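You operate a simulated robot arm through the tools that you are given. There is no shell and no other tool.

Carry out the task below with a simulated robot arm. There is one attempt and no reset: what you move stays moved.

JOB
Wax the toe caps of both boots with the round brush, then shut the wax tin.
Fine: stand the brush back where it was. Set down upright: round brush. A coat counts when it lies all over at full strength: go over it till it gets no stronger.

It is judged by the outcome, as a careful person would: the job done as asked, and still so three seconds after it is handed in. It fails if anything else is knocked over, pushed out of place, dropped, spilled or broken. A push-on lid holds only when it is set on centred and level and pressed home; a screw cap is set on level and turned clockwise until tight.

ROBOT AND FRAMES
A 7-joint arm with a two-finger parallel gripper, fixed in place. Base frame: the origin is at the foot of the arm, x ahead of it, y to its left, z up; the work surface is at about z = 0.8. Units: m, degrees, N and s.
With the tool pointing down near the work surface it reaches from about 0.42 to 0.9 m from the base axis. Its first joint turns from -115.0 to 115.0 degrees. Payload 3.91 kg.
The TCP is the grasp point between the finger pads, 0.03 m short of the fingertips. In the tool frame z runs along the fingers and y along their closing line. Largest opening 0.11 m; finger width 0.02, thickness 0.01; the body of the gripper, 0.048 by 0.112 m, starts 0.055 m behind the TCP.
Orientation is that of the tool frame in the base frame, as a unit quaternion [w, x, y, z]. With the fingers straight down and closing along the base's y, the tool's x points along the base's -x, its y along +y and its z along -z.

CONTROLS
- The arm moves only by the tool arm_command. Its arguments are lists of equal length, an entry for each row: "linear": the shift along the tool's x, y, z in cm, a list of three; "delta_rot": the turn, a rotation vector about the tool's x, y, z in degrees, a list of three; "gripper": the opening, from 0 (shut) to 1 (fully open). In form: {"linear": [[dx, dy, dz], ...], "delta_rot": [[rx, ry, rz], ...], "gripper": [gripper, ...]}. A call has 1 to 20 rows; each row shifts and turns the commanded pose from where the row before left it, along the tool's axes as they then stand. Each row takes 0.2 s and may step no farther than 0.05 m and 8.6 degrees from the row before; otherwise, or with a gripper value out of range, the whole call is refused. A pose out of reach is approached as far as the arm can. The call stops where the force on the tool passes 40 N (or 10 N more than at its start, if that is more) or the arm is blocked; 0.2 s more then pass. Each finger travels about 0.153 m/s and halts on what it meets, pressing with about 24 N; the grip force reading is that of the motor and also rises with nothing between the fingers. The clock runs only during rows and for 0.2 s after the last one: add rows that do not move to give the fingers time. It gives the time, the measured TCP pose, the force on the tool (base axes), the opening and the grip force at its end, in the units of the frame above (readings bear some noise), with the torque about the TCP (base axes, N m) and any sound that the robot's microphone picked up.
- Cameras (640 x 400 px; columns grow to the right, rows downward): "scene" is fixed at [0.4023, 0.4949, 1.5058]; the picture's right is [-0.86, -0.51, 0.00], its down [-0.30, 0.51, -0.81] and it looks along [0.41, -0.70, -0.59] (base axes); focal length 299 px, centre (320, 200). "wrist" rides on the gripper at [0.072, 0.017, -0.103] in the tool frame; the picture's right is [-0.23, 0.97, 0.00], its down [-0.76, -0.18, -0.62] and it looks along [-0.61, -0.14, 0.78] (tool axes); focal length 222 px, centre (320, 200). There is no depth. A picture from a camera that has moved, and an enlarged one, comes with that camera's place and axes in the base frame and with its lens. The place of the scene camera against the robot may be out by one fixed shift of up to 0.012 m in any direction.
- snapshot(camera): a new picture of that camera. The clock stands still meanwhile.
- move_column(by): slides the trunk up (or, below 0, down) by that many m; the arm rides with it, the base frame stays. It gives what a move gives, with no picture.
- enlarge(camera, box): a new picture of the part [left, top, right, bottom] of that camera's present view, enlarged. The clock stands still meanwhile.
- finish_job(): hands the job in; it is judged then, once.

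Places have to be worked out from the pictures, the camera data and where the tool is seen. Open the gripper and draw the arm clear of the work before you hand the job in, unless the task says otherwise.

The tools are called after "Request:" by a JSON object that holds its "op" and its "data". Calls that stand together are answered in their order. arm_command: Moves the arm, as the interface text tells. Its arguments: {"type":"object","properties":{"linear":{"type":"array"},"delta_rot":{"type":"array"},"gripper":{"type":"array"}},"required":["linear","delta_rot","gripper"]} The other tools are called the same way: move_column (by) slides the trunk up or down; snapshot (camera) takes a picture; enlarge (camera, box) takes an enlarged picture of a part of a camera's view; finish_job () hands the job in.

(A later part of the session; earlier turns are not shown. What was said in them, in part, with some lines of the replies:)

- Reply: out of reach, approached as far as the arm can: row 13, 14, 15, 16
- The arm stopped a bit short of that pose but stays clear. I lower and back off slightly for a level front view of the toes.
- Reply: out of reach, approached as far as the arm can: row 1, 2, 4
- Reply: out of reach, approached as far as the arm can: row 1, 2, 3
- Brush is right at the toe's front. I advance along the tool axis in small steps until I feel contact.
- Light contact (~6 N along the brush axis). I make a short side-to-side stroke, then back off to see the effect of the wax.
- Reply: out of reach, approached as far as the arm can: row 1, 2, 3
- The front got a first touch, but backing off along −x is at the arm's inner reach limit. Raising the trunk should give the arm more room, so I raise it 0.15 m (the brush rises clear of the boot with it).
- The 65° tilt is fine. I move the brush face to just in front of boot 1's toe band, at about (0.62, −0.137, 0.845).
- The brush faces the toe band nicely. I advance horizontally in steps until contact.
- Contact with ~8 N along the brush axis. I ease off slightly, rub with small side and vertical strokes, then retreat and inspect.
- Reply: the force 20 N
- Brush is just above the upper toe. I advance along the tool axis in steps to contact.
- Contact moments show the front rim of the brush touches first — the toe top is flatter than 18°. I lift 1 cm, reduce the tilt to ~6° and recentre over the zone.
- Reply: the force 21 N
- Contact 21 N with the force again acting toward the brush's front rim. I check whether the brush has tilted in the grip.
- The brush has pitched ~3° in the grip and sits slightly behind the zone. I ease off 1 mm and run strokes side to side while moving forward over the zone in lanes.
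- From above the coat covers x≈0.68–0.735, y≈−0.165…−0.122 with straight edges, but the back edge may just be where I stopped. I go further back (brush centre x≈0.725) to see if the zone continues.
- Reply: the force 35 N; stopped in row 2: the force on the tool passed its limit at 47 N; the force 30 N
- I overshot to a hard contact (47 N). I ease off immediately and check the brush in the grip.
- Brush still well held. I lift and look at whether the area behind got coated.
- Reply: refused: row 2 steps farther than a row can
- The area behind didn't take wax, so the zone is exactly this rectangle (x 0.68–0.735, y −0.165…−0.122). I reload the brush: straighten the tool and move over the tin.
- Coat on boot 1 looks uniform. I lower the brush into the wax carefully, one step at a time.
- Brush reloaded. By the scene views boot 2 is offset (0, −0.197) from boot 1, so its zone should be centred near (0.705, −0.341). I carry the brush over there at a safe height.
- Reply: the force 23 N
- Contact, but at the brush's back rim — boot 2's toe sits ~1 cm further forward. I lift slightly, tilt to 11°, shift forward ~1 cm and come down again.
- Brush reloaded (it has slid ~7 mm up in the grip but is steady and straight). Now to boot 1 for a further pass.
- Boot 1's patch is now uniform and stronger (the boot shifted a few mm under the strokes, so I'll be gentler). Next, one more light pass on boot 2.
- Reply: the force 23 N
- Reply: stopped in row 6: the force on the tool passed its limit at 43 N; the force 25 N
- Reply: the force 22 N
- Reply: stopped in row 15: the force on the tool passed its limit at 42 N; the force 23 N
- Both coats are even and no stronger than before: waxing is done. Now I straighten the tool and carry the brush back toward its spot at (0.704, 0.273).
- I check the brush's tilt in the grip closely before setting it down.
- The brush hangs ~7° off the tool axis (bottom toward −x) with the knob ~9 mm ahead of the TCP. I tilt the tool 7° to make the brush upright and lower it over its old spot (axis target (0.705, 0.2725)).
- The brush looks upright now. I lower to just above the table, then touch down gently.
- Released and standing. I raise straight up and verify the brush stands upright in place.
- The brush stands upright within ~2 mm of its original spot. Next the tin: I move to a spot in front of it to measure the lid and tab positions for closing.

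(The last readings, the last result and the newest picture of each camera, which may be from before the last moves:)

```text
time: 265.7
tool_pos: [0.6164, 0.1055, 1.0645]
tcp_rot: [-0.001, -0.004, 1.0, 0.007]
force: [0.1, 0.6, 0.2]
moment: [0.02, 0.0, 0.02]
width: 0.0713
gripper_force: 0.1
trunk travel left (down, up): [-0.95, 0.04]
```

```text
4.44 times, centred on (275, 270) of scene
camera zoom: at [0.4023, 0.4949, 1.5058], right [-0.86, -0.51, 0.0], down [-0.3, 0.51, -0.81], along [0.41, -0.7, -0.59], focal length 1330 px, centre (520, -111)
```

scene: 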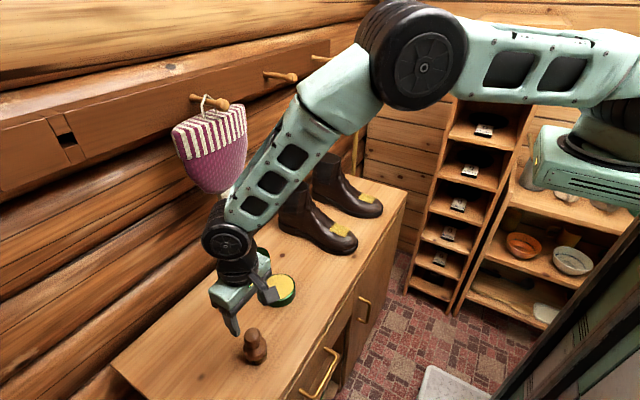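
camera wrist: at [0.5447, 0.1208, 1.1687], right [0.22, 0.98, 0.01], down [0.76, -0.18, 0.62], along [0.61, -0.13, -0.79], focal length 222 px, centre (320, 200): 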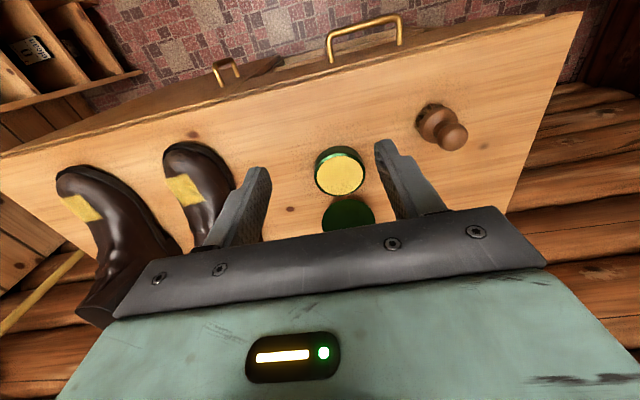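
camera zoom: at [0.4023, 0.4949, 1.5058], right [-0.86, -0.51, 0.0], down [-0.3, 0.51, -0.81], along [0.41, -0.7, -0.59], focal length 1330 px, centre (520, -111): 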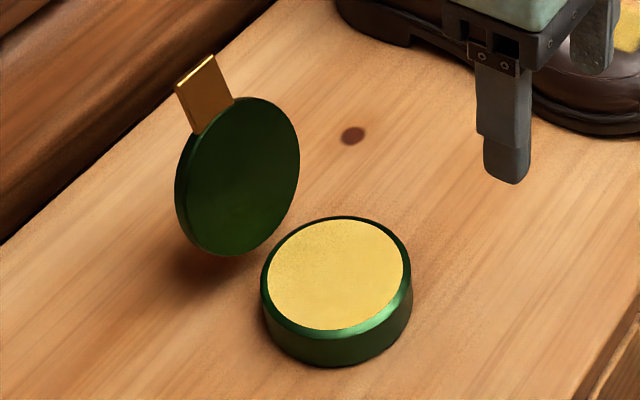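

Measured: tab end ≈(0.847, 0.113, 0.955), lid leaning ~15° past vertical, hinge ≈(0.812, z 0.832). Plan: turn the gripper 90° and tilt 45° so one finger goes behind the tab and one in front, then swing the lid down gently between them. First the yaw.

Request:
{"op": "arm_command", "data": {"linear": [[0, 0, 0], [0, 0, 0], [0, 0, 0], [0, 0, 0], [0, 0, 0], [0, 0, 0], [0, 0, 0], [0, 0, 0], [0, 0, 0], [0, 0, 0], [0, 0, 0], [0.4, 4.2, 0], [0.35, 4.2, 0], [0, 0, 0]], "delta_rot": [[0.8, 0, 0.4], [0, 0, 8.2], [0, 0, 8.2], [0, 0, 8.2], [0, 0, 8.2], [0, 0, 8.2], [0, 0, 8.2], [0, 0, 8.2], [0, 0, 8.2], [0, 0, 8.2], [0, 0, 8.2], [0, 0, 8], [0, 0, 0], [0, 0, 0]], "gripper": [0.364, 0.364, 0.364, 0.364, 0.364, 0.364, 0.364, 0.364, 0.364, 0.364, 0.364, 0.364, 0.364, 0.364]}}

```text
time: 268.7
tool_pos: [0.7021, 0.1262, 1.0606]
tcp_rot: [0.0, 0.707, 0.707, -0.002]
force: [-0.4, -0.4, -0.6]
moment: [-0.02, 0.0, 0.03]
width: 0.0403
gripper_force: 0.0
trunk travel left (down, up): [-0.95, 0.04]
```

Yaw done; I correct y, then tilt 45° and look from the side.

Request:
{"op": "arm_command", "data": {"linear": [[-1.3, 0, 0], [0, 0, 0], [0, 0, 0], [0, 0, 0], [0, 0, 0], [0, 0, 0], [0, 0, 0], [0, 0, 0]], "delta_rot": [[0, 0, 0], [-7.5, 0, 0], [-7.5, 0, 0], [-7.5, 0, 0], [-7.5, 0, 0], [-7.5, 0, 0], [-7.5, 0, 0], [0, 0, 0]], "gripper": [0.364, 0.364, 0.364, 0.364, 0.364, 0.364, 0.364, 0.364]}}

Request:
{"op": "snapshot", "data": {"camera": "wrist"}}

Request:
{"op": "snapshot", "data": {"camera": "scene"}}

```text
time: 270.5
tool_pos: [0.7023, 0.1115, 1.0632]
tcp_rot: [0.27, 0.652, 0.655, 0.27]
force: [1.3, 0.7, -0.2]
moment: [-0.03, 0.04, -0.01]
width: 0.0398
gripper_force: 0.0
trunk travel left (down, up): [-0.95, 0.04]
```

```text
taken
camera wrist: at [0.6422, 0.1844, 1.148], right [0.69, -0.23, 0.69], down [-0.56, -0.76, 0.32], along [0.45, -0.61, -0.65], focal length 222 px, centre (320, 200)
```

wrist: 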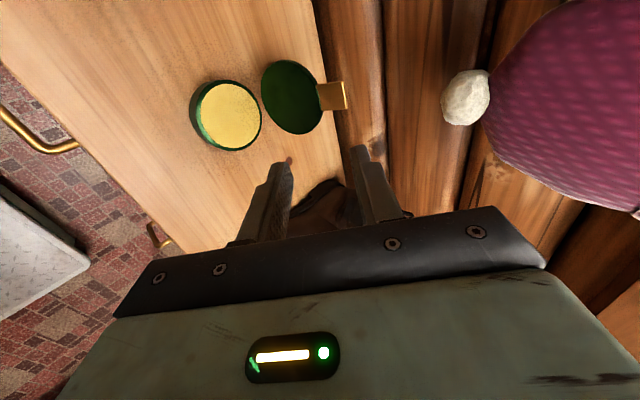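

```text
taken
```

scene: 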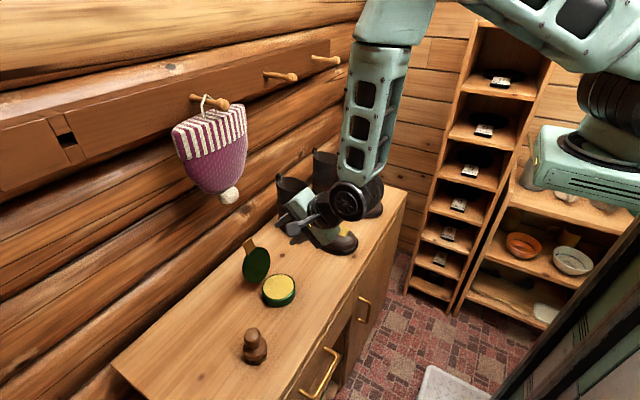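

This orientation works; the side view confirms the tab end near (0.847, 0.113, 0.958) and the hat's bobble at x≈0.90 well clear. I approach along the finger direction to just short of the tab.

Request:
{"op": "arm_command", "data": {"linear": [[0.04, 0.51, 2.92], [0.04, 0.51, 2.92], [0.04, 0.51, 2.92], [0.03, 0.51, 2.92], [0, 0, 0]], "delta_rot": [[0, 0, 0], [0, 0, 0], [0, 0, 0], [0, 0, 0], [0, 0, 0]], "gripper": [0.364, 0.364, 0.364, 0.364, 0.364]}}

Request:
{"op": "snapshot", "data": {"camera": "wrist"}}

Request:
{"op": "enlarge", "data": {"camera": "scene", "box": [230, 215, 330, 315]}}

```text
time: 271.7
tool_pos: [0.7984, 0.1118, 0.9948]
tcp_rot: [0.27, 0.653, 0.654, 0.27]
force: [0.5, 0.5, 0.1]
moment: [-0.03, -0.02, -0.02]
width: 0.0398
gripper_force: 0.1
trunk travel left (down, up): [-0.95, 0.04]
```

```text
taken
camera wrist: at [0.7375, 0.1854, 1.0788], right [0.69, -0.23, 0.69], down [-0.56, -0.76, 0.32], along [0.45, -0.61, -0.65], focal length 222 px, centre (320, 200)
```

wrist: 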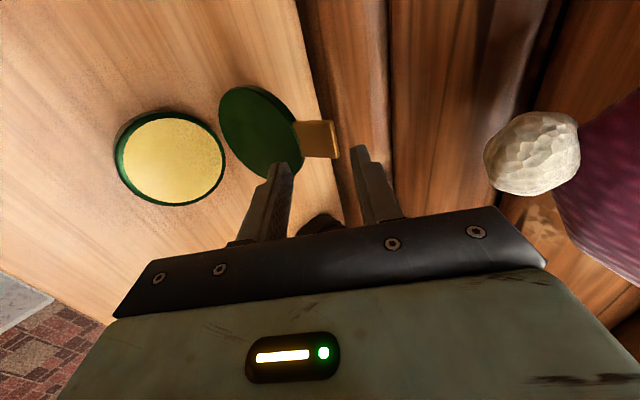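

```text
4.00 times, centred on (280, 265) of scene
camera zoom: at [0.4023, 0.4949, 1.5058], right [-0.86, -0.51, 0.0], down [-0.3, 0.51, -0.81], along [0.41, -0.7, -0.59], focal length 1197 px, centre (480, -60)
```

zoom: 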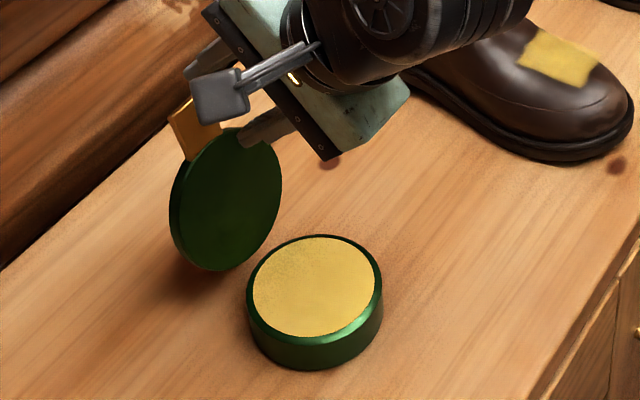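

Fingers are lined up on either side of the tab. I widen to ~66 mm, shift so the front finger stays clear of the lid, and advance part-way.

Request:
{"op": "arm_command", "data": {"linear": [[0.1, -1.17, 0], [0, 0, 0], [0, 0, 1.2], [0, 0, 1.2], [0, 0, 0]], "delta_rot": [[0, 0, 0], [0, 0, 0], [0, 0, 0], [0, 0, 0], [0, 0, 0]], "gripper": [0.6, 0.6, 0.6, 0.6, 0.6]}}

Request:
{"op": "snapshot", "data": {"camera": "wrist"}}

Request:
{"op": "enlarge", "data": {"camera": "scene", "box": [230, 215, 330, 315]}}

```text
time: 272.9
tool_pos: [0.8063, 0.1106, 0.9662]
tcp_rot: [0.27, 0.653, 0.654, 0.27]
force: [-1.3, -0.4, -0.8]
moment: [-0.03, 0.0, 0.05]
width: 0.0659
gripper_force: 0.0
trunk travel left (down, up): [-0.95, 0.04]
```

```text
taken
camera wrist: at [0.7461, 0.1841, 1.0522], right [0.69, -0.23, 0.69], down [-0.56, -0.76, 0.32], along [0.45, -0.61, -0.65], focal length 222 px, centre (320, 200)
```

wrist: 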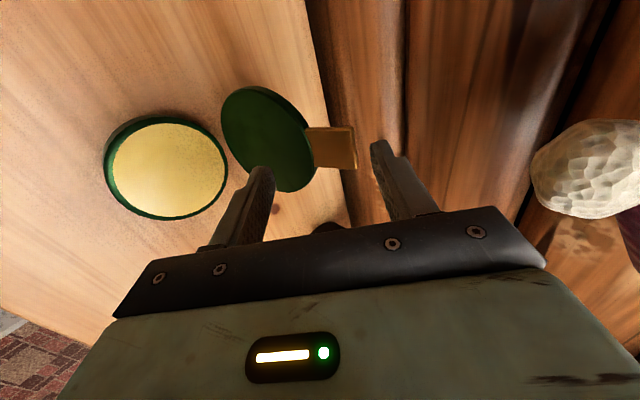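

```text
4.00 times, centred on (280, 265) of scene
camera zoom: at [0.4023, 0.4949, 1.5058], right [-0.86, -0.51, 0.0], down [-0.3, 0.51, -0.81], along [0.41, -0.7, -0.59], focal length 1197 px, centre (480, -60)
```

zoom: 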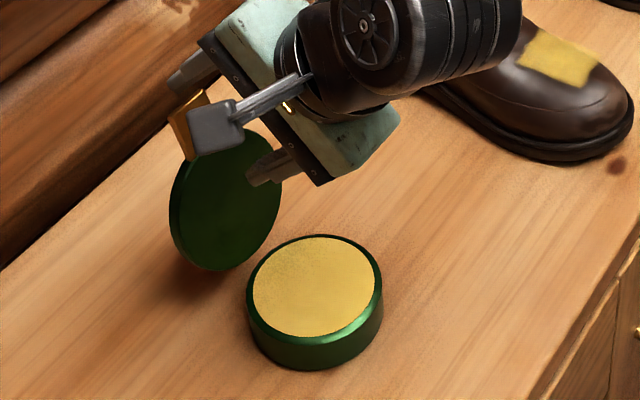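

Request:
{"op": "arm_command", "data": {"linear": [[0.15, 0, 0.6], [0, 0, 0.6], [0, 0, 0]], "delta_rot": [[0, 0, 0], [0, 0, 0], [0, 0, 0]], "gripper": [0.6, 0.6, 0.6]}}

Request:
{"op": "enlarge", "data": {"camera": "wrist", "box": [200, 60, 440, 230]}}

```text
time: 273.7
tool_pos: [0.8154, 0.1132, 0.9598]
tcp_rot: [0.27, 0.653, 0.654, 0.269]
force: [-0.1, -0.1, 0.5]
moment: [-0.01, -0.01, 0.01]
width: 0.0658
gripper_force: 0.0
trunk travel left (down, up): [-0.95, 0.04]
```

```text
2.35 times, centred on (320, 145) of wrist
camera zoom: at [0.7556, 0.187, 1.045], right [0.69, -0.23, 0.69], down [-0.56, -0.76, 0.32], along [0.45, -0.61, -0.65], focal length 523 px, centre (320, 329)
```

zoom: 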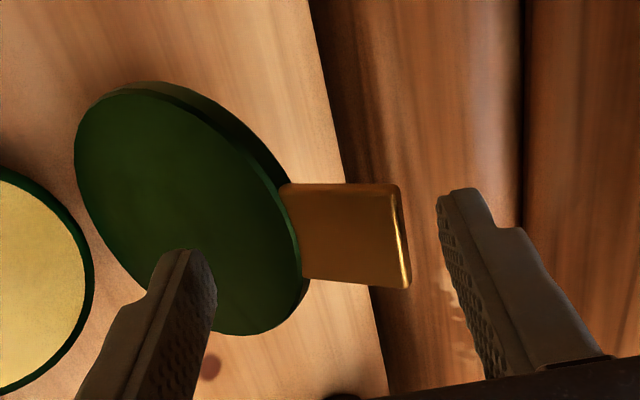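

The cage straddles the tab well. I advance the last centimetre.

Request:
{"op": "arm_command", "data": {"linear": [[0, 0, 0.5], [0, 0, 0.5], [0, 0, 0]], "delta_rot": [[0, 0, 0], [0, 0, 0], [0, 0, 0]], "gripper": [0.6, 0.6, 0.6]}}

Request:
{"op": "enlarge", "data": {"camera": "wrist", "box": [200, 60, 440, 230]}}

```text
time: 274.5
tool_pos: [0.8233, 0.1148, 0.952]
tcp_rot: [0.269, 0.654, 0.654, 0.268]
force: [-0.6, 0.6, -0.6]
moment: [0.02, 0.01, 0.03]
width: 0.0657
gripper_force: 0.0
trunk travel left (down, up): [-0.95, 0.04]
```

```text
2.35 times, centred on (320, 145) of wrist
camera zoom: at [0.763, 0.1876, 1.0376], right [0.69, -0.23, 0.69], down [-0.56, -0.76, 0.32], along [0.45, -0.61, -0.65], focal length 523 px, centre (320, 329)
```

zoom: 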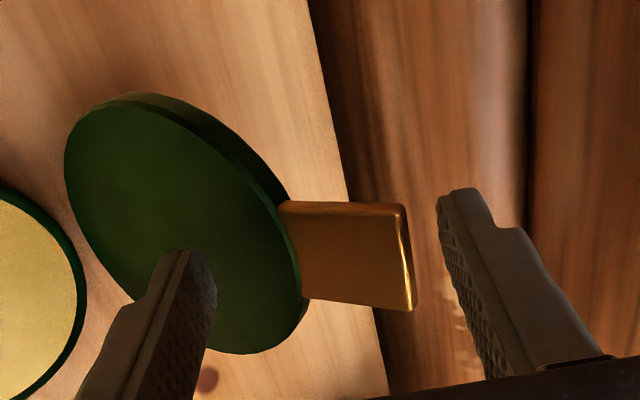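

Now I draw the rear finger forward to bring the lid toward vertical in small steps.

Request:
{"op": "arm_command", "data": {"linear": [[0, -0.52, -0.1], [0, -0.52, -0.1], [0, -0.25, -0.375], [0, -0.25, -0.375], [0, -0.343, -0.449], [0, -0.343, -0.449], [0, 0, 0]], "delta_rot": [[0, 0, 0], [0, 0, 0], [0, 0, 0], [0, 0, 0], [0, 0, 0], [0, 0, 0], [0, 0, 0]], "gripper": [0.6, 0.6, 0.6, 0.6, 0.6, 0.6, 0.6]}}

Request:
{"op": "enlarge", "data": {"camera": "wrist", "box": [200, 60, 440, 230]}}

Request:
{"op": "enlarge", "data": {"camera": "scene", "box": [230, 215, 330, 315]}}

```text
time: 276.1
tool_pos: [0.7941, 0.114, 0.9515]
tcp_rot: [0.27, 0.653, 0.654, 0.269]
force: [-0.1, 0.4, 0.0]
moment: [-0.02, 0.0, -0.03]
width: 0.0659
gripper_force: 0.1
trunk travel left (down, up): [-0.95, 0.04]
```

```text
2.35 times, centred on (320, 145) of wrist
camera zoom: at [0.7339, 0.1886, 1.0362], right [0.69, -0.23, 0.69], down [-0.56, -0.76, 0.32], along [0.45, -0.61, -0.65], focal length 523 px, centre (320, 329)
```

zoom: 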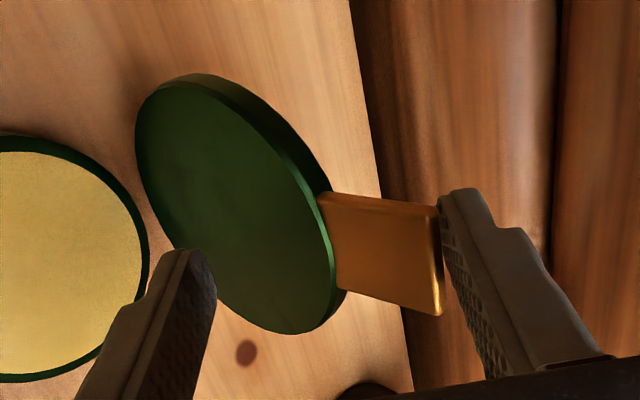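

```text
4.00 times, centred on (280, 265) of scene
camera zoom: at [0.4023, 0.4949, 1.5058], right [-0.86, -0.51, 0.0], down [-0.3, 0.51, -0.81], along [0.41, -0.7, -0.59], focal length 1197 px, centre (480, -60)
```

zoom: 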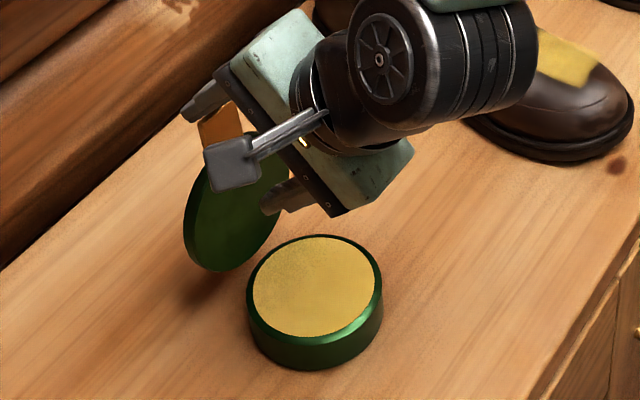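

The rear finger carries the tab and the lid is near vertical. I narrow the cage to 50 mm (shifting so the rear finger stays put) and continue past vertical.

Request:
{"op": "arm_command", "data": {"linear": [[0, 0.8, 0], [0, 0, 0], [0, 0, 0]], "delta_rot": [[0, 0, 0], [0, 0, 0], [0, 0, 0]], "gripper": [0.455, 0.455, 0.455]}}

Request:
{"op": "enlarge", "data": {"camera": "wrist", "box": [200, 60, 440, 230]}}

```text
time: 276.9
tool_pos: [0.8004, 0.1144, 0.9571]
tcp_rot: [0.27, 0.652, 0.655, 0.269]
force: [-0.1, 0.5, -0.2]
moment: [0.01, -0.01, 0.0]
width: 0.0499
gripper_force: 0.1
trunk travel left (down, up): [-0.95, 0.04]
```

```text
2.35 times, centred on (320, 145) of wrist
camera zoom: at [0.7401, 0.1877, 1.0421], right [0.69, -0.23, 0.69], down [-0.56, -0.76, 0.32], along [0.45, -0.61, -0.65], focal length 523 px, centre (320, 329)
```

zoom: 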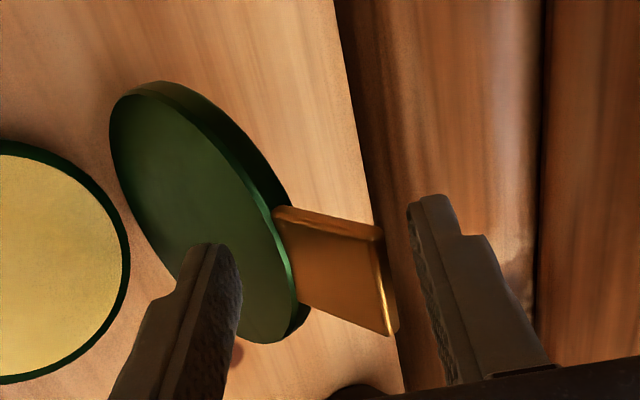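

The lid is about vertical. I keep drawing forward slowly so it tips onto the front finger.

Request:
{"op": "arm_command", "data": {"linear": [[0, -0.44, -0.195], [0, -0.44, -0.195], [0, -0.44, -0.195], [0, -0.44, -0.195], [0, 0, 0]], "delta_rot": [[0, 0, 0], [0, 0, 0], [0, 0, 0], [0, 0, 0], [0, 0, 0]], "gripper": [0.455, 0.455, 0.455, 0.455, 0.455]}}

Request:
{"op": "enlarge", "data": {"camera": "wrist", "box": [200, 60, 440, 230]}}

Request:
{"op": "enlarge", "data": {"camera": "scene", "box": [230, 215, 330, 315]}}

```text
time: 278.1
tool_pos: [0.7827, 0.1153, 0.947]
tcp_rot: [0.269, 0.653, 0.654, 0.27]
force: [-0.6, 0.0, -0.2]
moment: [-0.02, -0.01, 0.01]
width: 0.0502
gripper_force: 0.1
trunk travel left (down, up): [-0.95, 0.04]
```

```text
2.35 times, centred on (320, 145) of wrist
camera zoom: at [0.7217, 0.1874, 1.0335], right [0.69, -0.23, 0.69], down [-0.56, -0.76, 0.32], along [0.45, -0.61, -0.65], focal length 523 px, centre (320, 329)
```

zoom: 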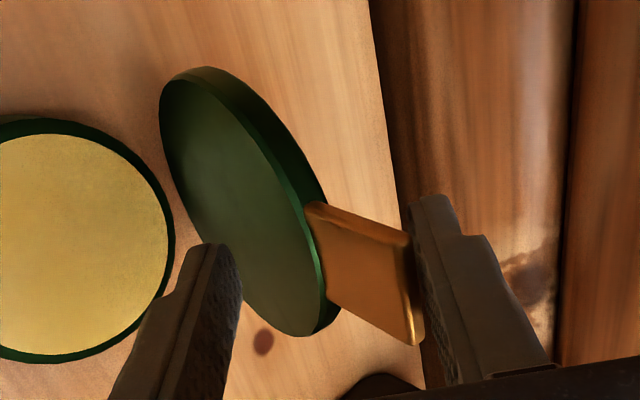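

```text
4.00 times, centred on (280, 265) of scene
camera zoom: at [0.4023, 0.4949, 1.5058], right [-0.86, -0.51, 0.0], down [-0.3, 0.51, -0.81], along [0.41, -0.7, -0.59], focal length 1197 px, centre (480, -60)
```

zoom: 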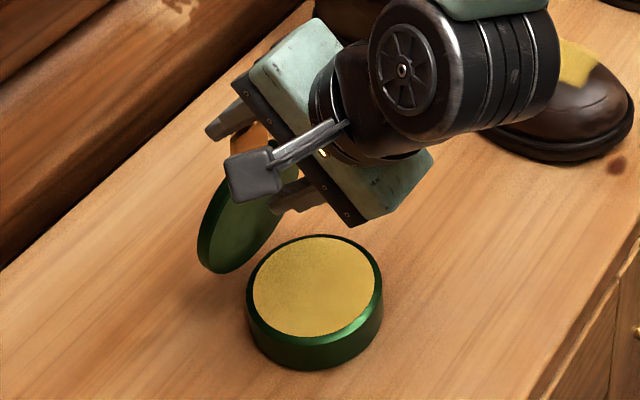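

The lid follows without falling freely (the hinge has some friction). I continue the arc to about 65°.

Request:
{"op": "arm_command", "data": {"linear": [[0, -0.54, -0.51], [0, -0.54, -0.51], [0, -0.54, -0.51], [0, -0.54, -0.26], [0, -0.54, -0.26], [0, -0.54, -0.26], [0, 0, 0]], "delta_rot": [[0, 0, 0], [0, 0, 0], [0, 0, 0], [0, 0, 0], [0, 0, 0], [0, 0, 0], [0, 0, 0]], "gripper": [0.455, 0.455, 0.455, 0.455, 0.455, 0.455, 0.455]}}

Request:
{"op": "enlarge", "data": {"camera": "wrist", "box": [200, 60, 440, 230]}}

Request:
{"op": "enlarge", "data": {"camera": "scene", "box": [230, 215, 330, 315]}}

```text
time: 279.7
tool_pos: [0.7426, 0.1143, 0.9436]
tcp_rot: [0.27, 0.653, 0.655, 0.269]
force: [0.6, 0.5, -0.4]
moment: [0.06, 0.0, -0.02]
width: 0.0501
gripper_force: 0.1
trunk travel left (down, up): [-0.95, 0.04]
```

```text
2.35 times, centred on (320, 145) of wrist
camera zoom: at [0.6826, 0.188, 1.0288], right [0.69, -0.23, 0.69], down [-0.56, -0.76, 0.32], along [0.45, -0.61, -0.65], focal length 523 px, centre (320, 329)
```

zoom: 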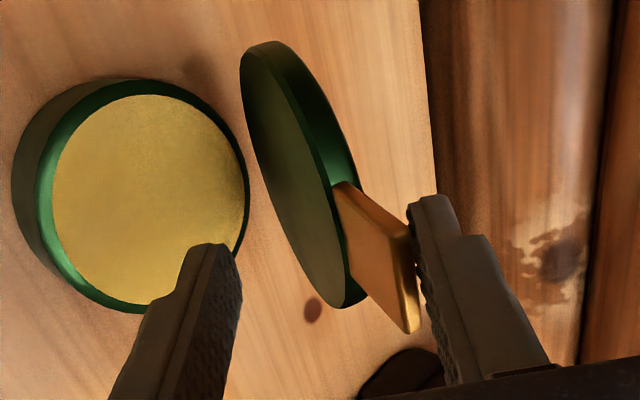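

```text
4.00 times, centred on (280, 265) of scene
camera zoom: at [0.4023, 0.4949, 1.5058], right [-0.86, -0.51, 0.0], down [-0.3, 0.51, -0.81], along [0.41, -0.7, -0.59], focal length 1197 px, centre (480, -60)
```

zoom: 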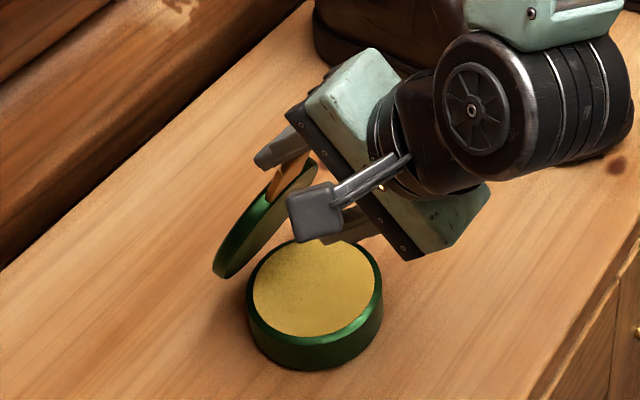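

Working smoothly. Continue to ~45°.

Request:
{"op": "arm_command", "data": {"linear": [[0, -0.5, -0.17], [0, -0.5, -0.17], [0, -0.5, -0.17], [0, -0.59, -0.115], [0, -0.59, -0.115], [0, -0.59, -0.115], [0, -0.53, -0.03], [0, -0.53, -0.03], [0, -0.53, -0.03], [0, 0, 0]], "delta_rot": [[0, 0, 0], [0, 0, 0], [0, 0, 0], [0, 0, 0], [0, 0, 0], [0, 0, 0], [0, 0, 0], [0, 0, 0], [0, 0, 0], [0, 0, 0]], "gripper": [0.455, 0.455, 0.455, 0.455, 0.455, 0.455, 0.455, 0.455, 0.455, 0.455]}}

Request:
{"op": "enlarge", "data": {"camera": "wrist", "box": [180, 40, 440, 230]}}

Request:
{"op": "enlarge", "data": {"camera": "scene", "box": [230, 215, 330, 315]}}

```text
time: 281.9
tool_pos: [0.7024, 0.1156, 0.9168]
tcp_rot: [0.27, 0.653, 0.655, 0.269]
force: [0.1, 0.3, 0.6]
moment: [0.01, -0.02, -0.02]
width: 0.0502
gripper_force: 0.1
trunk travel left (down, up): [-0.95, 0.04]
```

```text
2.11 times, centred on (310, 135) of wrist
camera zoom: at [0.6424, 0.1875, 1.0017], right [0.69, -0.23, 0.69], down [-0.56, -0.76, 0.32], along [0.45, -0.61, -0.65], focal length 468 px, centre (341, 337)
```

zoom: 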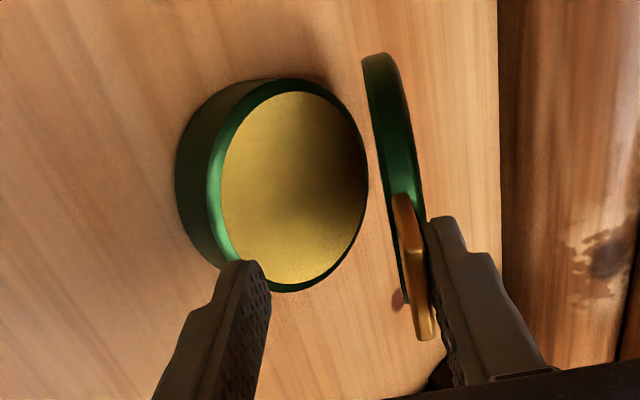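

```text
4.00 times, centred on (280, 265) of scene
camera zoom: at [0.4023, 0.4949, 1.5058], right [-0.86, -0.51, 0.0], down [-0.3, 0.51, -0.81], along [0.41, -0.7, -0.59], focal length 1197 px, centre (480, -60)
```

zoom: 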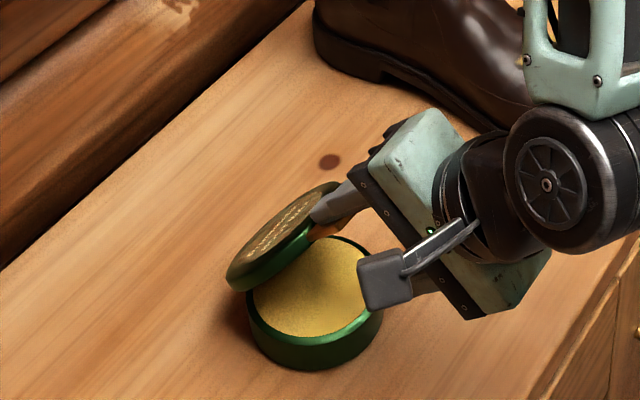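

The lid rests at ~45° and the hinge friction holds it. I withdraw the fingers along their axis, leaving it there, and check it stays.

Request:
{"op": "arm_command", "data": {"linear": [[0, 0.15, -0.8], [0, 0, -2], [0, 0, -3], [0, 0, -3], [0, 0, 0]], "delta_rot": [[0, 0, 0], [0, 0, 0], [0, 0, 0], [0, 0, 0], [0, 0, 0]], "gripper": [0.455, 0.455, 0.455, 0.455, 0.455]}}

Request:
{"op": "enlarge", "data": {"camera": "scene", "box": [230, 225, 330, 315]}}

Request:
{"op": "snapshot", "data": {"camera": "wrist"}}

```text
time: 283.1
tool_pos: [0.6418, 0.1136, 0.9808]
tcp_rot: [0.27, 0.653, 0.654, 0.269]
force: [0.4, -0.5, 0.4]
moment: [0.0, 0.02, 0.03]
width: 0.0499
gripper_force: 0.1
trunk travel left (down, up): [-0.95, 0.04]
```

```text
4.44 times, centred on (280, 270) of scene
camera zoom: at [0.4023, 0.4949, 1.5058], right [-0.86, -0.51, 0.0], down [-0.3, 0.51, -0.81], along [0.41, -0.7, -0.59], focal length 1330 px, centre (498, -111)
```

zoom: 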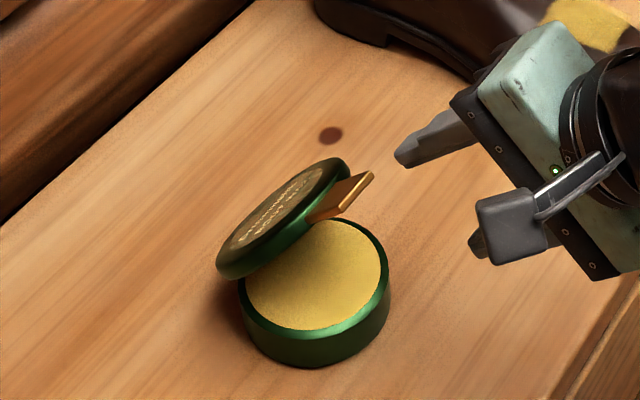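

```text
taken
camera wrist: at [0.5814, 0.1869, 1.066], right [0.69, -0.23, 0.69], down [-0.56, -0.76, 0.32], along [0.45, -0.61, -0.65], focal length 222 px, centre (320, 200)
```

wrist: 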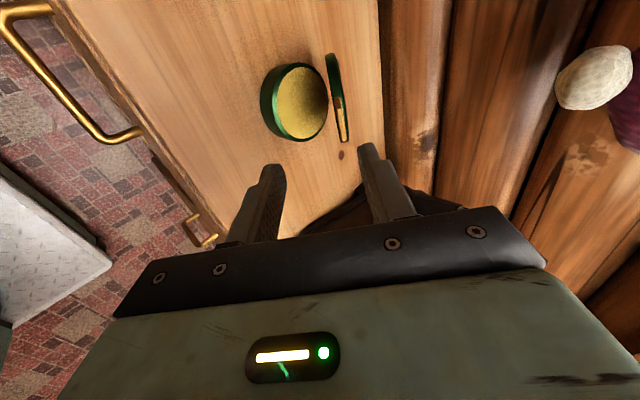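

The lid holds at 45° on its own. I return the tool to vertical with closed fingers to push the lid down from above.

Request:
{"op": "arm_command", "data": {"linear": [[0, 2.1, -2.1], [0, 2.1, -2.1], [0, 0, 0], [0, 0, 0], [0, 0, 0], [0, 0, 0], [0, 0, 0], [0, 0, 0], [0, 0, 0]], "delta_rot": [[0, 0, 0], [0, 0, 0], [7.5, 0, 0], [7.5, 0, 0], [7.5, 0, 0], [7.5, 0, 0], [7.5, 0, 0], [7.5, 0, 0], [0, 0, 0]], "gripper": [0, 0, 0, 0, 0, 0, 0, 0, 0]}}

Request:
{"op": "arm_command", "data": {"linear": [[0, 0, 0], [0, 0, 0], [0, 0, 0], [0, 0, 0], [0, 0, 0], [0, 0, 0], [0, 0, 0], [0, 0, 0], [0, 0, 0], [0, 0, 0], [0, 0, 0], [0, 0, 0]], "delta_rot": [[0, 0, -8.2], [0, 0, -8.2], [0, 0, -8.2], [0, 0, -8.2], [0, 0, -8.2], [0, 0, -8.2], [0, 0, -8.2], [0, 0, -8.2], [0, 0, -8.2], [0, 0, -8.2], [0, 0, -8], [0, 0, 0]], "gripper": [0, 0, 0, 0, 0, 0, 0, 0, 0, 0, 0, 0]}}

Request:
{"op": "snapshot", "data": {"camera": "wrist"}}

Request:
{"op": "snapshot", "data": {"camera": "scene"}}

```text
time: 285.1
tool_pos: [0.6411, 0.1134, 1.0393]
tcp_rot: [-0.001, 0.706, 0.708, -0.001]
force: [0.3, 0.4, -0.3]
moment: [0.01, 0.04, 0.0]
width: 0.0001
gripper_force: 23.6
trunk travel left (down, up): [-0.95, 0.04]
```

```text
time: 287.7
tool_pos: [0.6412, 0.1154, 1.0375]
tcp_rot: [-0.002, -0.002, 1.0, -0.001]
force: [0.2, 0.1, 0.7]
moment: [-0.02, -0.01, -0.01]
width: 0.0
gripper_force: 24.0
trunk travel left (down, up): [-0.95, 0.04]
```

```text
taken
camera wrist: at [0.5696, 0.1325, 1.1412], right [0.22, 0.97, 0.0], down [0.76, -0.18, 0.62], along [0.61, -0.14, -0.78], focal length 222 px, centre (320, 200)
```

wrist: 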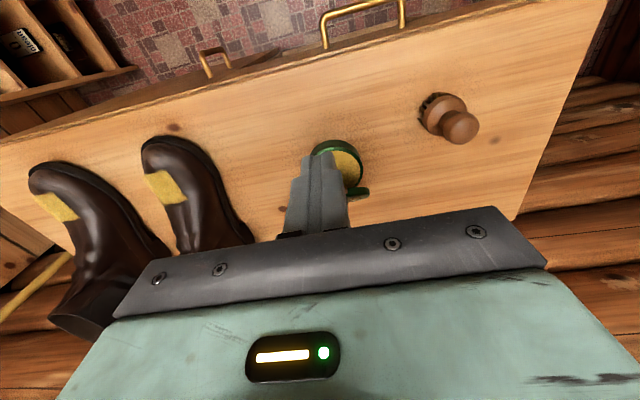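

```text
taken
```

scene: 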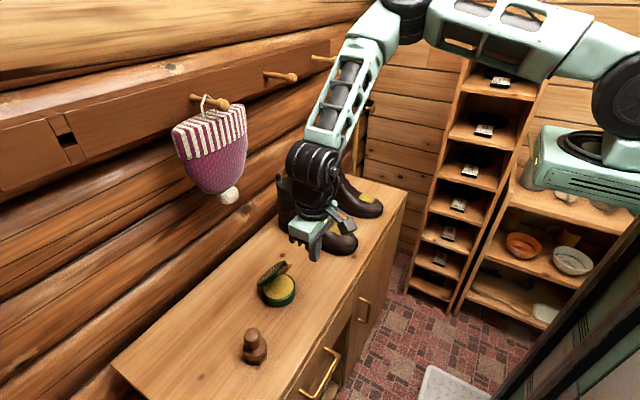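

Now over the lid at x≈0.752 and down to just above it.

Request:
{"op": "arm_command", "data": {"linear": [[-3.7, -0.08, 0.3], [-3.7, -0.08, 0.3], [-3.7, -0.08, 0.3], [0, 0, 2.5], [0, 0, 2.2], [0, 0, 0]], "delta_rot": [[0, 0, 0], [0, 0, 0], [0, 0, 0], [0, 0, 0], [0, 0, 0], [0, 0, 0]], "gripper": [0, 0, 0, 0, 0, 0]}}

Request:
{"op": "enlarge", "data": {"camera": "scene", "box": [230, 215, 330, 315]}}

Request:
{"op": "enlarge", "data": {"camera": "wrist", "box": [200, 60, 440, 230]}}

```text
time: 289.1
tool_pos: [0.7507, 0.1108, 0.9834]
tcp_rot: [-0.002, -0.002, 1.0, -0.001]
force: [0.5, 0.8, 0.1]
moment: [0.0, -0.05, 0.0]
width: 0.0001
gripper_force: 24.0
trunk travel left (down, up): [-0.95, 0.04]
```

```text
4.00 times, centred on (280, 265) of scene
camera zoom: at [0.4023, 0.4949, 1.5058], right [-0.86, -0.51, 0.0], down [-0.3, 0.51, -0.81], along [0.41, -0.7, -0.59], focal length 1197 px, centre (480, -60)
```

zoom: 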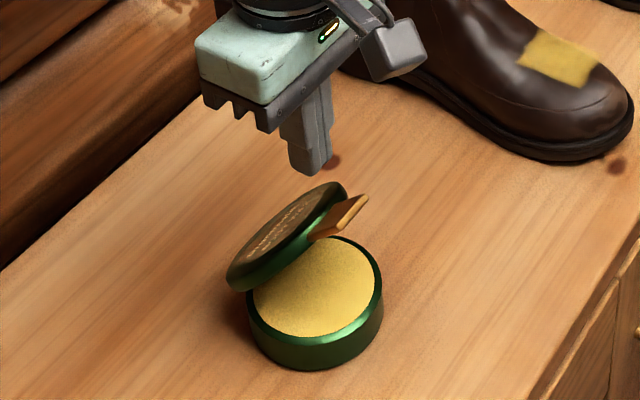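

```text
2.35 times, centred on (320, 145) of wrist
camera zoom: at [0.6787, 0.1288, 1.0874], right [0.23, 0.97, 0.0], down [0.76, -0.18, 0.62], along [0.6, -0.14, -0.78], focal length 523 px, centre (320, 329)
```

zoom: 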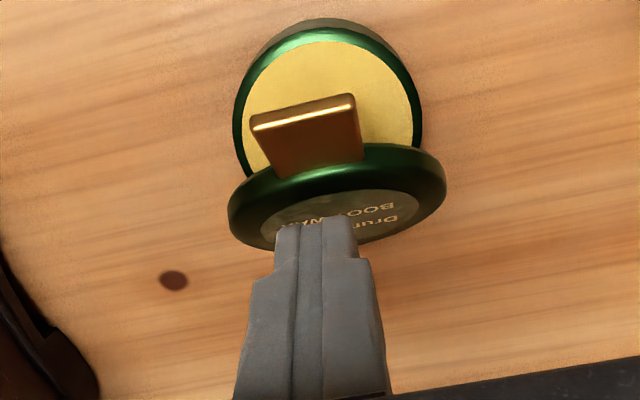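

Fingertips are over the lid. I push down gently in steps.

Request:
{"op": "arm_command", "data": {"linear": [[0, 0, 1.0], [0, 0, 1.0], [0, 0, 1.0], [0, 0, 1.0], [0, 0, 1.0], [0, 0, 0]], "delta_rot": [[0, 0, 0], [0, 0, 0], [0, 0, 0], [0, 0, 0], [0, 0, 0], [0, 0, 0]], "gripper": [0, 0, 0, 0, 0, 0]}}

Request:
{"op": "enlarge", "data": {"camera": "scene", "box": [230, 215, 330, 315]}}

```text
time: 290.5
tool_pos: [0.7519, 0.1106, 0.9317]
tcp_rot: [-0.001, -0.001, 1.0, -0.001]
force: [0.0, 1.0, -1.0]
moment: [-0.02, 0.0, 0.01]
width: 0.0
gripper_force: 24.0
trunk travel left (down, up): [-0.95, 0.04]
```

```text
4.00 times, centred on (280, 265) of scene
camera zoom: at [0.4023, 0.4949, 1.5058], right [-0.86, -0.51, 0.0], down [-0.3, 0.51, -0.81], along [0.41, -0.7, -0.59], focal length 1197 px, centre (480, -60)
```

zoom: 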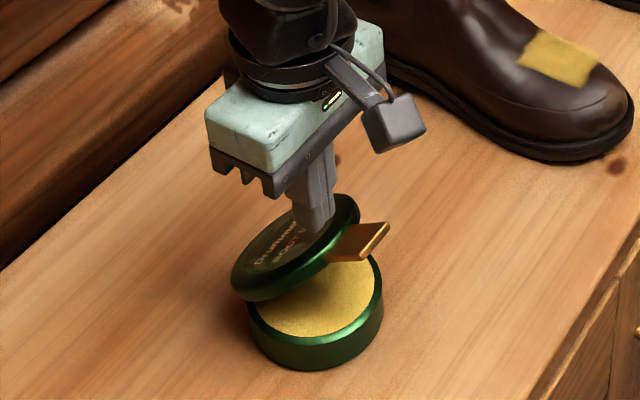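

The lid is going down (about 30°). I continue pressing it down.

Request:
{"op": "arm_command", "data": {"linear": [[0, 0, 1.0], [0, 0, 1.0], [0, 0, 1.0], [0, 0, 1.0], [0, 0, 0]], "delta_rot": [[0, 0, 0], [0, 0, 0], [0, 0, 0], [0, 0, 0], [0, 0, 0]], "gripper": [0, 0, 0, 0, 0]}}

Request:
{"op": "enlarge", "data": {"camera": "scene", "box": [230, 225, 330, 315]}}

```text
time: 291.7
tool_pos: [0.7526, 0.1131, 0.8906]
tcp_rot: [-0.003, -0.001, 1.0, -0.001]
force: [-0.9, 0.6, -0.1]
moment: [0.0, 0.03, -0.02]
width: 0.0001
gripper_force: 23.9
trunk travel left (down, up): [-0.95, 0.04]
```

```text
4.44 times, centred on (280, 270) of scene
camera zoom: at [0.4023, 0.4949, 1.5058], right [-0.86, -0.51, 0.0], down [-0.3, 0.51, -0.81], along [0.41, -0.7, -0.59], focal length 1330 px, centre (498, -111)
```

zoom: 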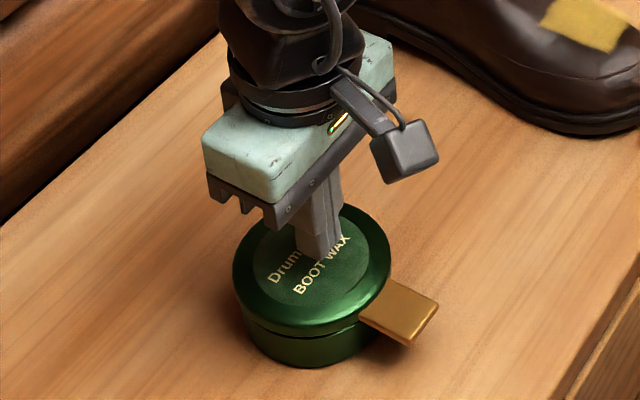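

Nearly shut. I continue in finer steps until it presses home.

Request:
{"op": "arm_command", "data": {"linear": [[0, 0, 0.6], [0, 0, 0.4], [0, 0, 0.2], [0, 0, 0]], "delta_rot": [[0, 0, 0], [0, 0, 0], [0, 0, 0], [0, 0, 0]], "gripper": [0, 0, 0, 0]}}

```text
time: 292.7
tool_pos: [0.7516, 0.1119, 0.8788]
tcp_rot: [-0.002, -0.001, 1.0, 0.0]
force: [0.3, -0.6, 0.4]
moment: [0.01, 0.0, 0.0]
width: 0.0
gripper_force: 23.6
trunk travel left (down, up): [-0.95, 0.04]
```

Request:
{"op": "arm_command", "data": {"linear": [[0, 0, 0.2], [0, 0, 0.2], [0, 0, 0]], "delta_rot": [[0, 0, 0], [0, 0, 0], [0, 0, 0]], "gripper": [0, 0, 0]}}

```text
time: 293.5
tool_pos: [0.7519, 0.1128, 0.8762]
tcp_rot: [-0.001, -0.001, 1.0, -0.001]
force: [-2.8, -1.1, 7.9]
moment: [-0.08, -0.01, -0.03]
width: 0.0001
gripper_force: 24.2
trunk travel left (down, up): [-0.95, 0.04]
```

Resistance begins at tip z≈0.846. I press further in 1 mm steps up to about 30 N.

Request:
{"op": "arm_command", "data": {"linear": [[0, 0, 0.1], [0, 0, 0.1], [0, 0, 0]], "delta_rot": [[0, 0, 0], [0, 0, 0], [0, 0, 0]], "gripper": [0, 0, 0]}}

Request:
{"op": "enlarge", "data": {"camera": "scene", "box": [250, 255, 320, 315]}}

```text
time: 294.3
tool_pos: [0.751, 0.1111, 0.876]
tcp_rot: [-0.001, 0.0, 1.0, -0.001]
force: [-5.0, -4.7, 25.1]
moment: [-0.17, -0.05, -0.02]
width: 0.0
gripper_force: 23.9
trunk travel left (down, up): [-0.95, 0.04]
```

```text
6.67 times, centred on (285, 285) of scene
camera zoom: at [0.4023, 0.4949, 1.5058], right [-0.86, -0.51, 0.0], down [-0.3, 0.51, -0.81], along [0.41, -0.7, -0.59], focal length 1994 px, centre (553, -367)
```

zoom: 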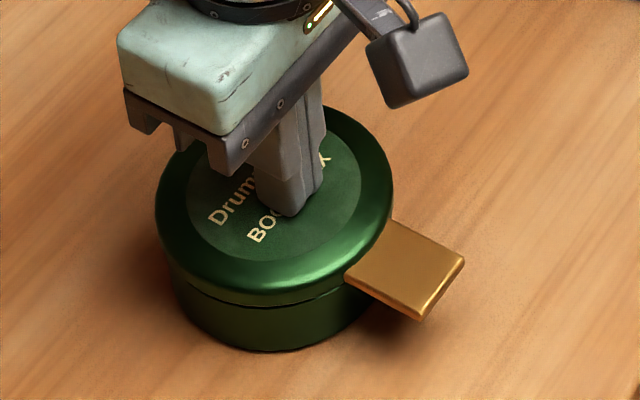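

The lid is flush with a thin seam. A bit more pressure to be sure, then release.

Request:
{"op": "arm_command", "data": {"linear": [[0, 0, 0.07], [0, 0, 0], [0, 0, 0]], "delta_rot": [[0, 0, 0], [0, 0, 0], [0, 0, 0]], "gripper": [0, 0, 0]}}

Request:
{"op": "arm_command", "data": {"linear": [[0, 0, -0.3], [0, 0, -1.5], [0, 0, -2.5], [1, 0, -2.5], [2, 0, -2.5], [0, 0, 0]], "delta_rot": [[0, 0, 0], [0, 0, 0], [0, 0, 0], [0, 0, 0], [0, 0, 0], [0, 0, 0]], "gripper": [0, 0, 0, 0, 0, 0]}}

Request:
{"op": "enlarge", "data": {"camera": "scene", "box": [255, 260, 315, 315]}}

Request:
{"op": "snapshot", "data": {"camera": "wrist"}}

```text
time: 295.0
tool_pos: [0.7534, 0.1119, 0.8753]
tcp_rot: [0.0, 0.0, 1.0, -0.001]
force: [-11.2, -6.9, 24.7]
moment: [-0.21, 0.07, -0.09]
width: 0.0
gripper_force: 24.2
trunk travel left (down, up): [-0.95, 0.04]
stopped in row 3: the force on the tool passed its limit at 40 N (the readings are from after the stop); the commanded pose is now the measured one
```

```text
time: 296.4
tool_pos: [0.724, 0.1111, 0.9652]
tcp_rot: [-0.001, 0.001, 1.0, -0.002]
force: [0.4, 0.1, -0.2]
moment: [-0.02, -0.01, 0.02]
width: 0.0
gripper_force: 23.9
trunk travel left (down, up): [-0.95, 0.04]
```

```text
7.27 times, centred on (285, 288) of scene
camera zoom: at [0.4023, 0.4949, 1.5058], right [-0.86, -0.51, 0.0], down [-0.3, 0.51, -0.81], along [0.41, -0.7, -0.59], focal length 2176 px, centre (574, -436)
```

zoom: 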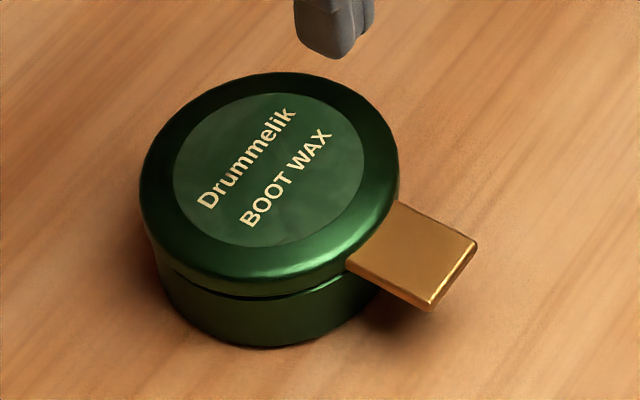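

```text
taken
camera wrist: at [0.6522, 0.1284, 1.0697], right [0.23, 0.97, 0.0], down [0.76, -0.18, 0.62], along [0.61, -0.14, -0.78], focal length 222 px, centre (320, 200)
```

wrist: 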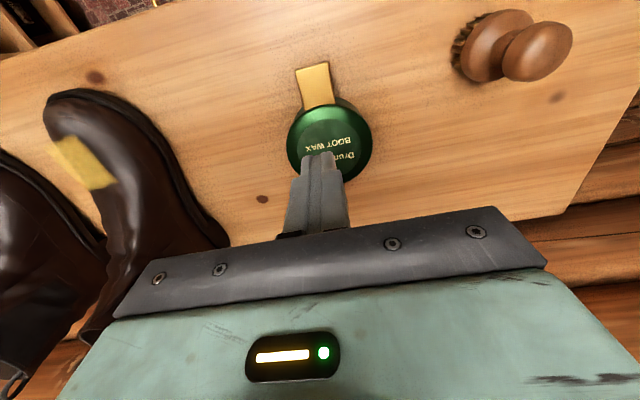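

The tin is shut, looking as it did at the start. I check boots, brush and surroundings against the first pictures.

Request:
{"op": "enlarge", "data": {"camera": "scene", "box": [260, 130, 420, 270]}}

Request:
{"op": "enlarge", "data": {"camera": "scene", "box": [220, 250, 340, 380]}}

```text
2.86 times, centred on (340, 200) of scene
camera zoom: at [0.4023, 0.4949, 1.5058], right [-0.86, -0.51, 0.0], down [-0.3, 0.51, -0.81], along [0.41, -0.7, -0.59], focal length 855 px, centre (263, 200)
```

zoom: 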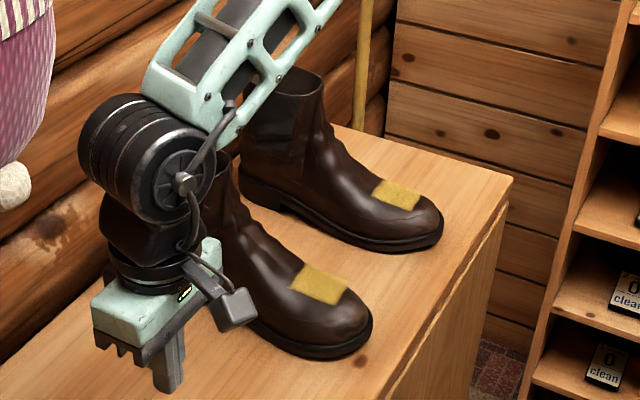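

```text
3.08 times, centred on (280, 315) of scene
camera zoom: at [0.4023, 0.4949, 1.5058], right [-0.86, -0.51, 0.0], down [-0.3, 0.51, -0.81], along [0.41, -0.7, -0.59], focal length 920 px, centre (443, -154)
```

zoom: 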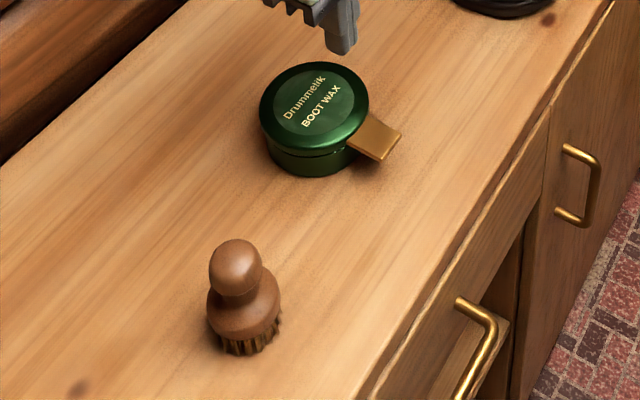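

Everything is in place (boots only a few mm off, brush and tin as before). I open the gripper, draw the arm up and away, and take a last look at the coats.

Request:
{"op": "arm_command", "data": {"linear": [[1, 0, -3], [2, 0, -3], [2.5, -2, -3], [2, -4, -1], [1, -4.5, 0], [0, -4.5, 0], [0, -4.5, 0], [0, -4.5, 0], [0, -4.5, 0], [0, -3, 0], [0, 0, 0]], "delta_rot": [[0, 0, 0], [0, 0, 0], [0, 0, 0], [0, 0, 0], [0, 0, 0], [0, 0, 0], [0, 0, 0], [0, 0, 0], [0, 0, 0], [0, 0, 0], [0, 0, 0]], "gripper": [0, 0, 1, 1, 1, 1, 1, 1, 1, 1, 1]}}

Request:
{"op": "snapshot", "data": {"camera": "wrist"}}

Request:
{"op": "snapshot", "data": {"camera": "scene"}}

```text
time: 298.8
tool_pos: [0.6403, -0.2026, 1.0671]
tcp_rot: [0.0, 0.0, 1.0, -0.001]
force: [-1.5, 0.5, 0.0]
moment: [0.01, 0.0, -0.01]
width: 0.11
gripper_force: 0.1
trunk travel left (down, up): [-0.95, 0.04]
```

```text
taken
camera wrist: at [0.5688, -0.1843, 1.1706], right [0.23, 0.97, 0.0], down [0.76, -0.18, 0.62], along [0.61, -0.14, -0.78], focal length 222 px, centre (320, 200)
```

wrist: 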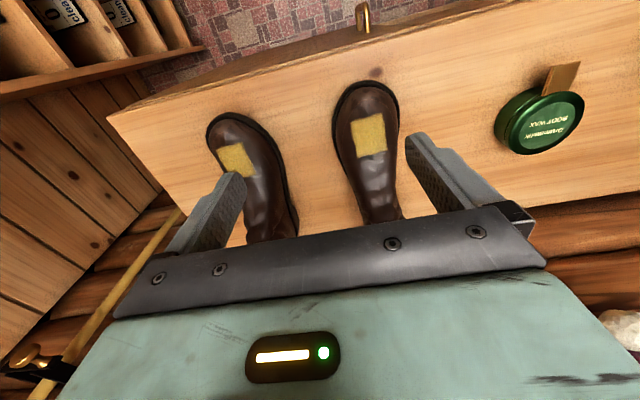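

```text
taken
```

scene: 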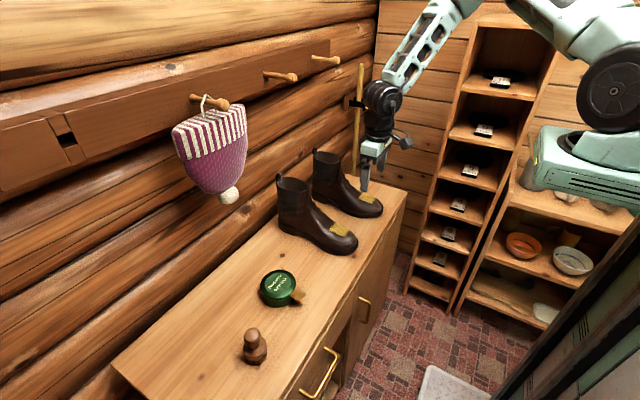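

Request:
{"op": "enlarge", "data": {"camera": "wrist", "box": [330, 90, 410, 180]}}

Request:
{"op": "enlarge", "data": {"camera": "wrist", "box": [195, 110, 275, 200]}}

Request:
{"op": "enlarge", "data": {"camera": "wrist", "box": [480, 50, 600, 170]}}

```text
4.44 times, centred on (370, 135) of wrist
camera zoom: at [0.5688, -0.1843, 1.1706], right [0.23, 0.97, 0.0], down [0.76, -0.18, 0.62], along [0.61, -0.14, -0.78], focal length 987 px, centre (98, 489)
```

zoom: 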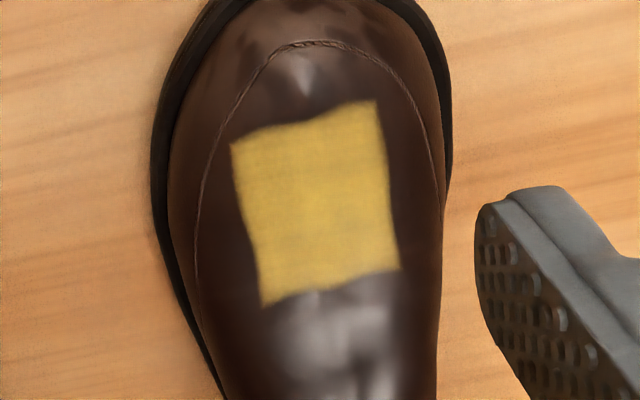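

```text
4.44 times, centred on (235, 155) of wrist
camera zoom: at [0.5688, -0.1843, 1.1706], right [0.23, 0.97, 0.0], down [0.76, -0.18, 0.62], along [0.61, -0.14, -0.78], focal length 987 px, centre (698, 400)
```

zoom: 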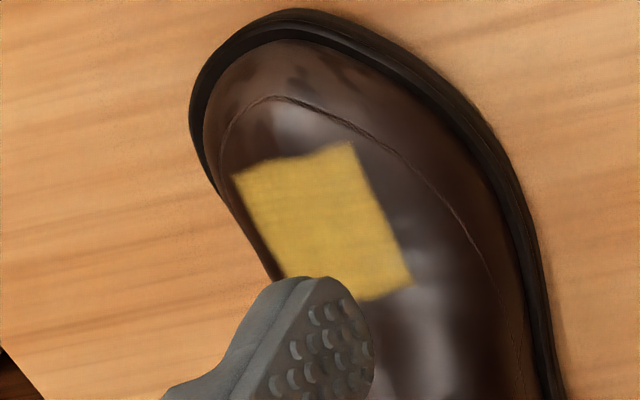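

```text
3.33 times, centred on (540, 110) of wrist
camera zoom: at [0.5688, -0.1843, 1.1706], right [0.23, 0.97, 0.0], down [0.76, -0.18, 0.62], along [0.61, -0.14, -0.78], focal length 740 px, centre (-413, 500)
```

zoom: 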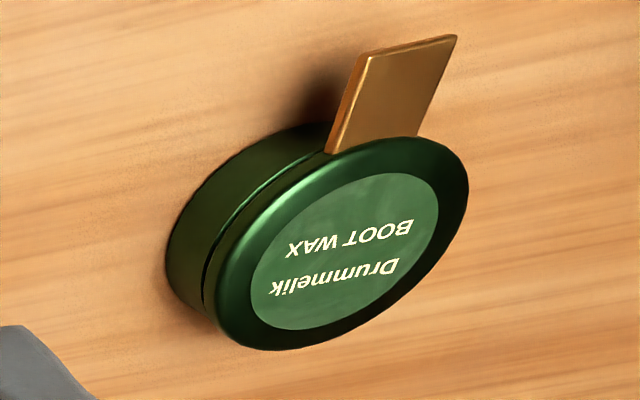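

Coats are even and full on both boots, the tin is shut, and the brush stands in its place. I draw the arm further up and back, clear of everything, then hand in.

Request:
{"op": "arm_command", "data": {"linear": [[0.8, -1, -3], [0.8, -1, -3], [0.8, -1, -3], [0.8, -1, -3], [0, 0, 0], [0, 0, 0]], "delta_rot": [[0, 0, 0], [0, 0, 0], [0, 0, 0], [0, 0, 0], [0, 0, 0], [0, 0, 0]], "gripper": [1, 1, 1, 1, 1, 1]}}

Request:
{"op": "enlarge", "data": {"camera": "scene", "box": [220, 140, 420, 370]}}

```text
time: 300.2
tool_pos: [0.6024, -0.2392, 1.1888]
tcp_rot: [-0.001, 0.001, 1.0, -0.001]
force: [-0.6, 0.1, 0.0]
moment: [0.01, 0.0, -0.01]
width: 0.11
gripper_force: 0.0
trunk travel left (down, up): [-0.95, 0.04]
```

```text
1.74 times, centred on (320, 255) of scene
camera zoom: at [0.4023, 0.4949, 1.5058], right [-0.86, -0.51, 0.0], down [-0.3, 0.51, -0.81], along [0.41, -0.7, -0.59], focal length 520 px, centre (320, 104)
```

zoom: 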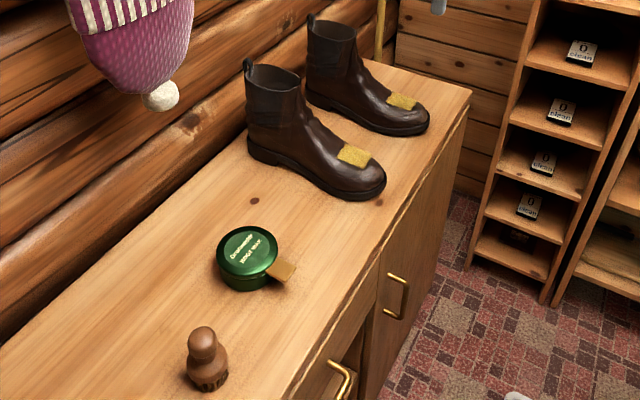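

All is in order: toe caps waxed, brush standing upright in its spot, tin shut, arm clear with the gripper open. I hand the job in.

Request:
{"op": "finish_job", "data": {}}

```text
The job is handed in.
```

I've handed the job in. Both toe caps are waxed, the brush is back standing upright, and the wax tin is shut.

- **Toe caps:** wax only took on a rectangle on top of each toe (about 55 × 43 mm on boot 1, similar on boot 2). Both rectangles look evenly coated. After one more freshly loaded pass on each, they looked no stronger by eye. The scuffed band below the stitching on boot 1 took no wax when I brushed it, so I left both bands as they were.
- **Brush:** it is within about 2 mm of where it stood.
- **Tin:** the lid is hinged at the back. I pressed it down to about 40 N and it looks as it did at the start. No click was picked up, so that rests on the force and the pictures.
- **Shifts:** on the first try at opening the tin, the lid slipped from the gripper and dropped back. The tin ended about 5 mm from where it was. Boot 1 also shifted about 5 mm under the brushing; boot 2 barely moved.
- **Arm:** the gripper is open and the arm is clear of the work. The trunk is still 0.15 m higher than it started.
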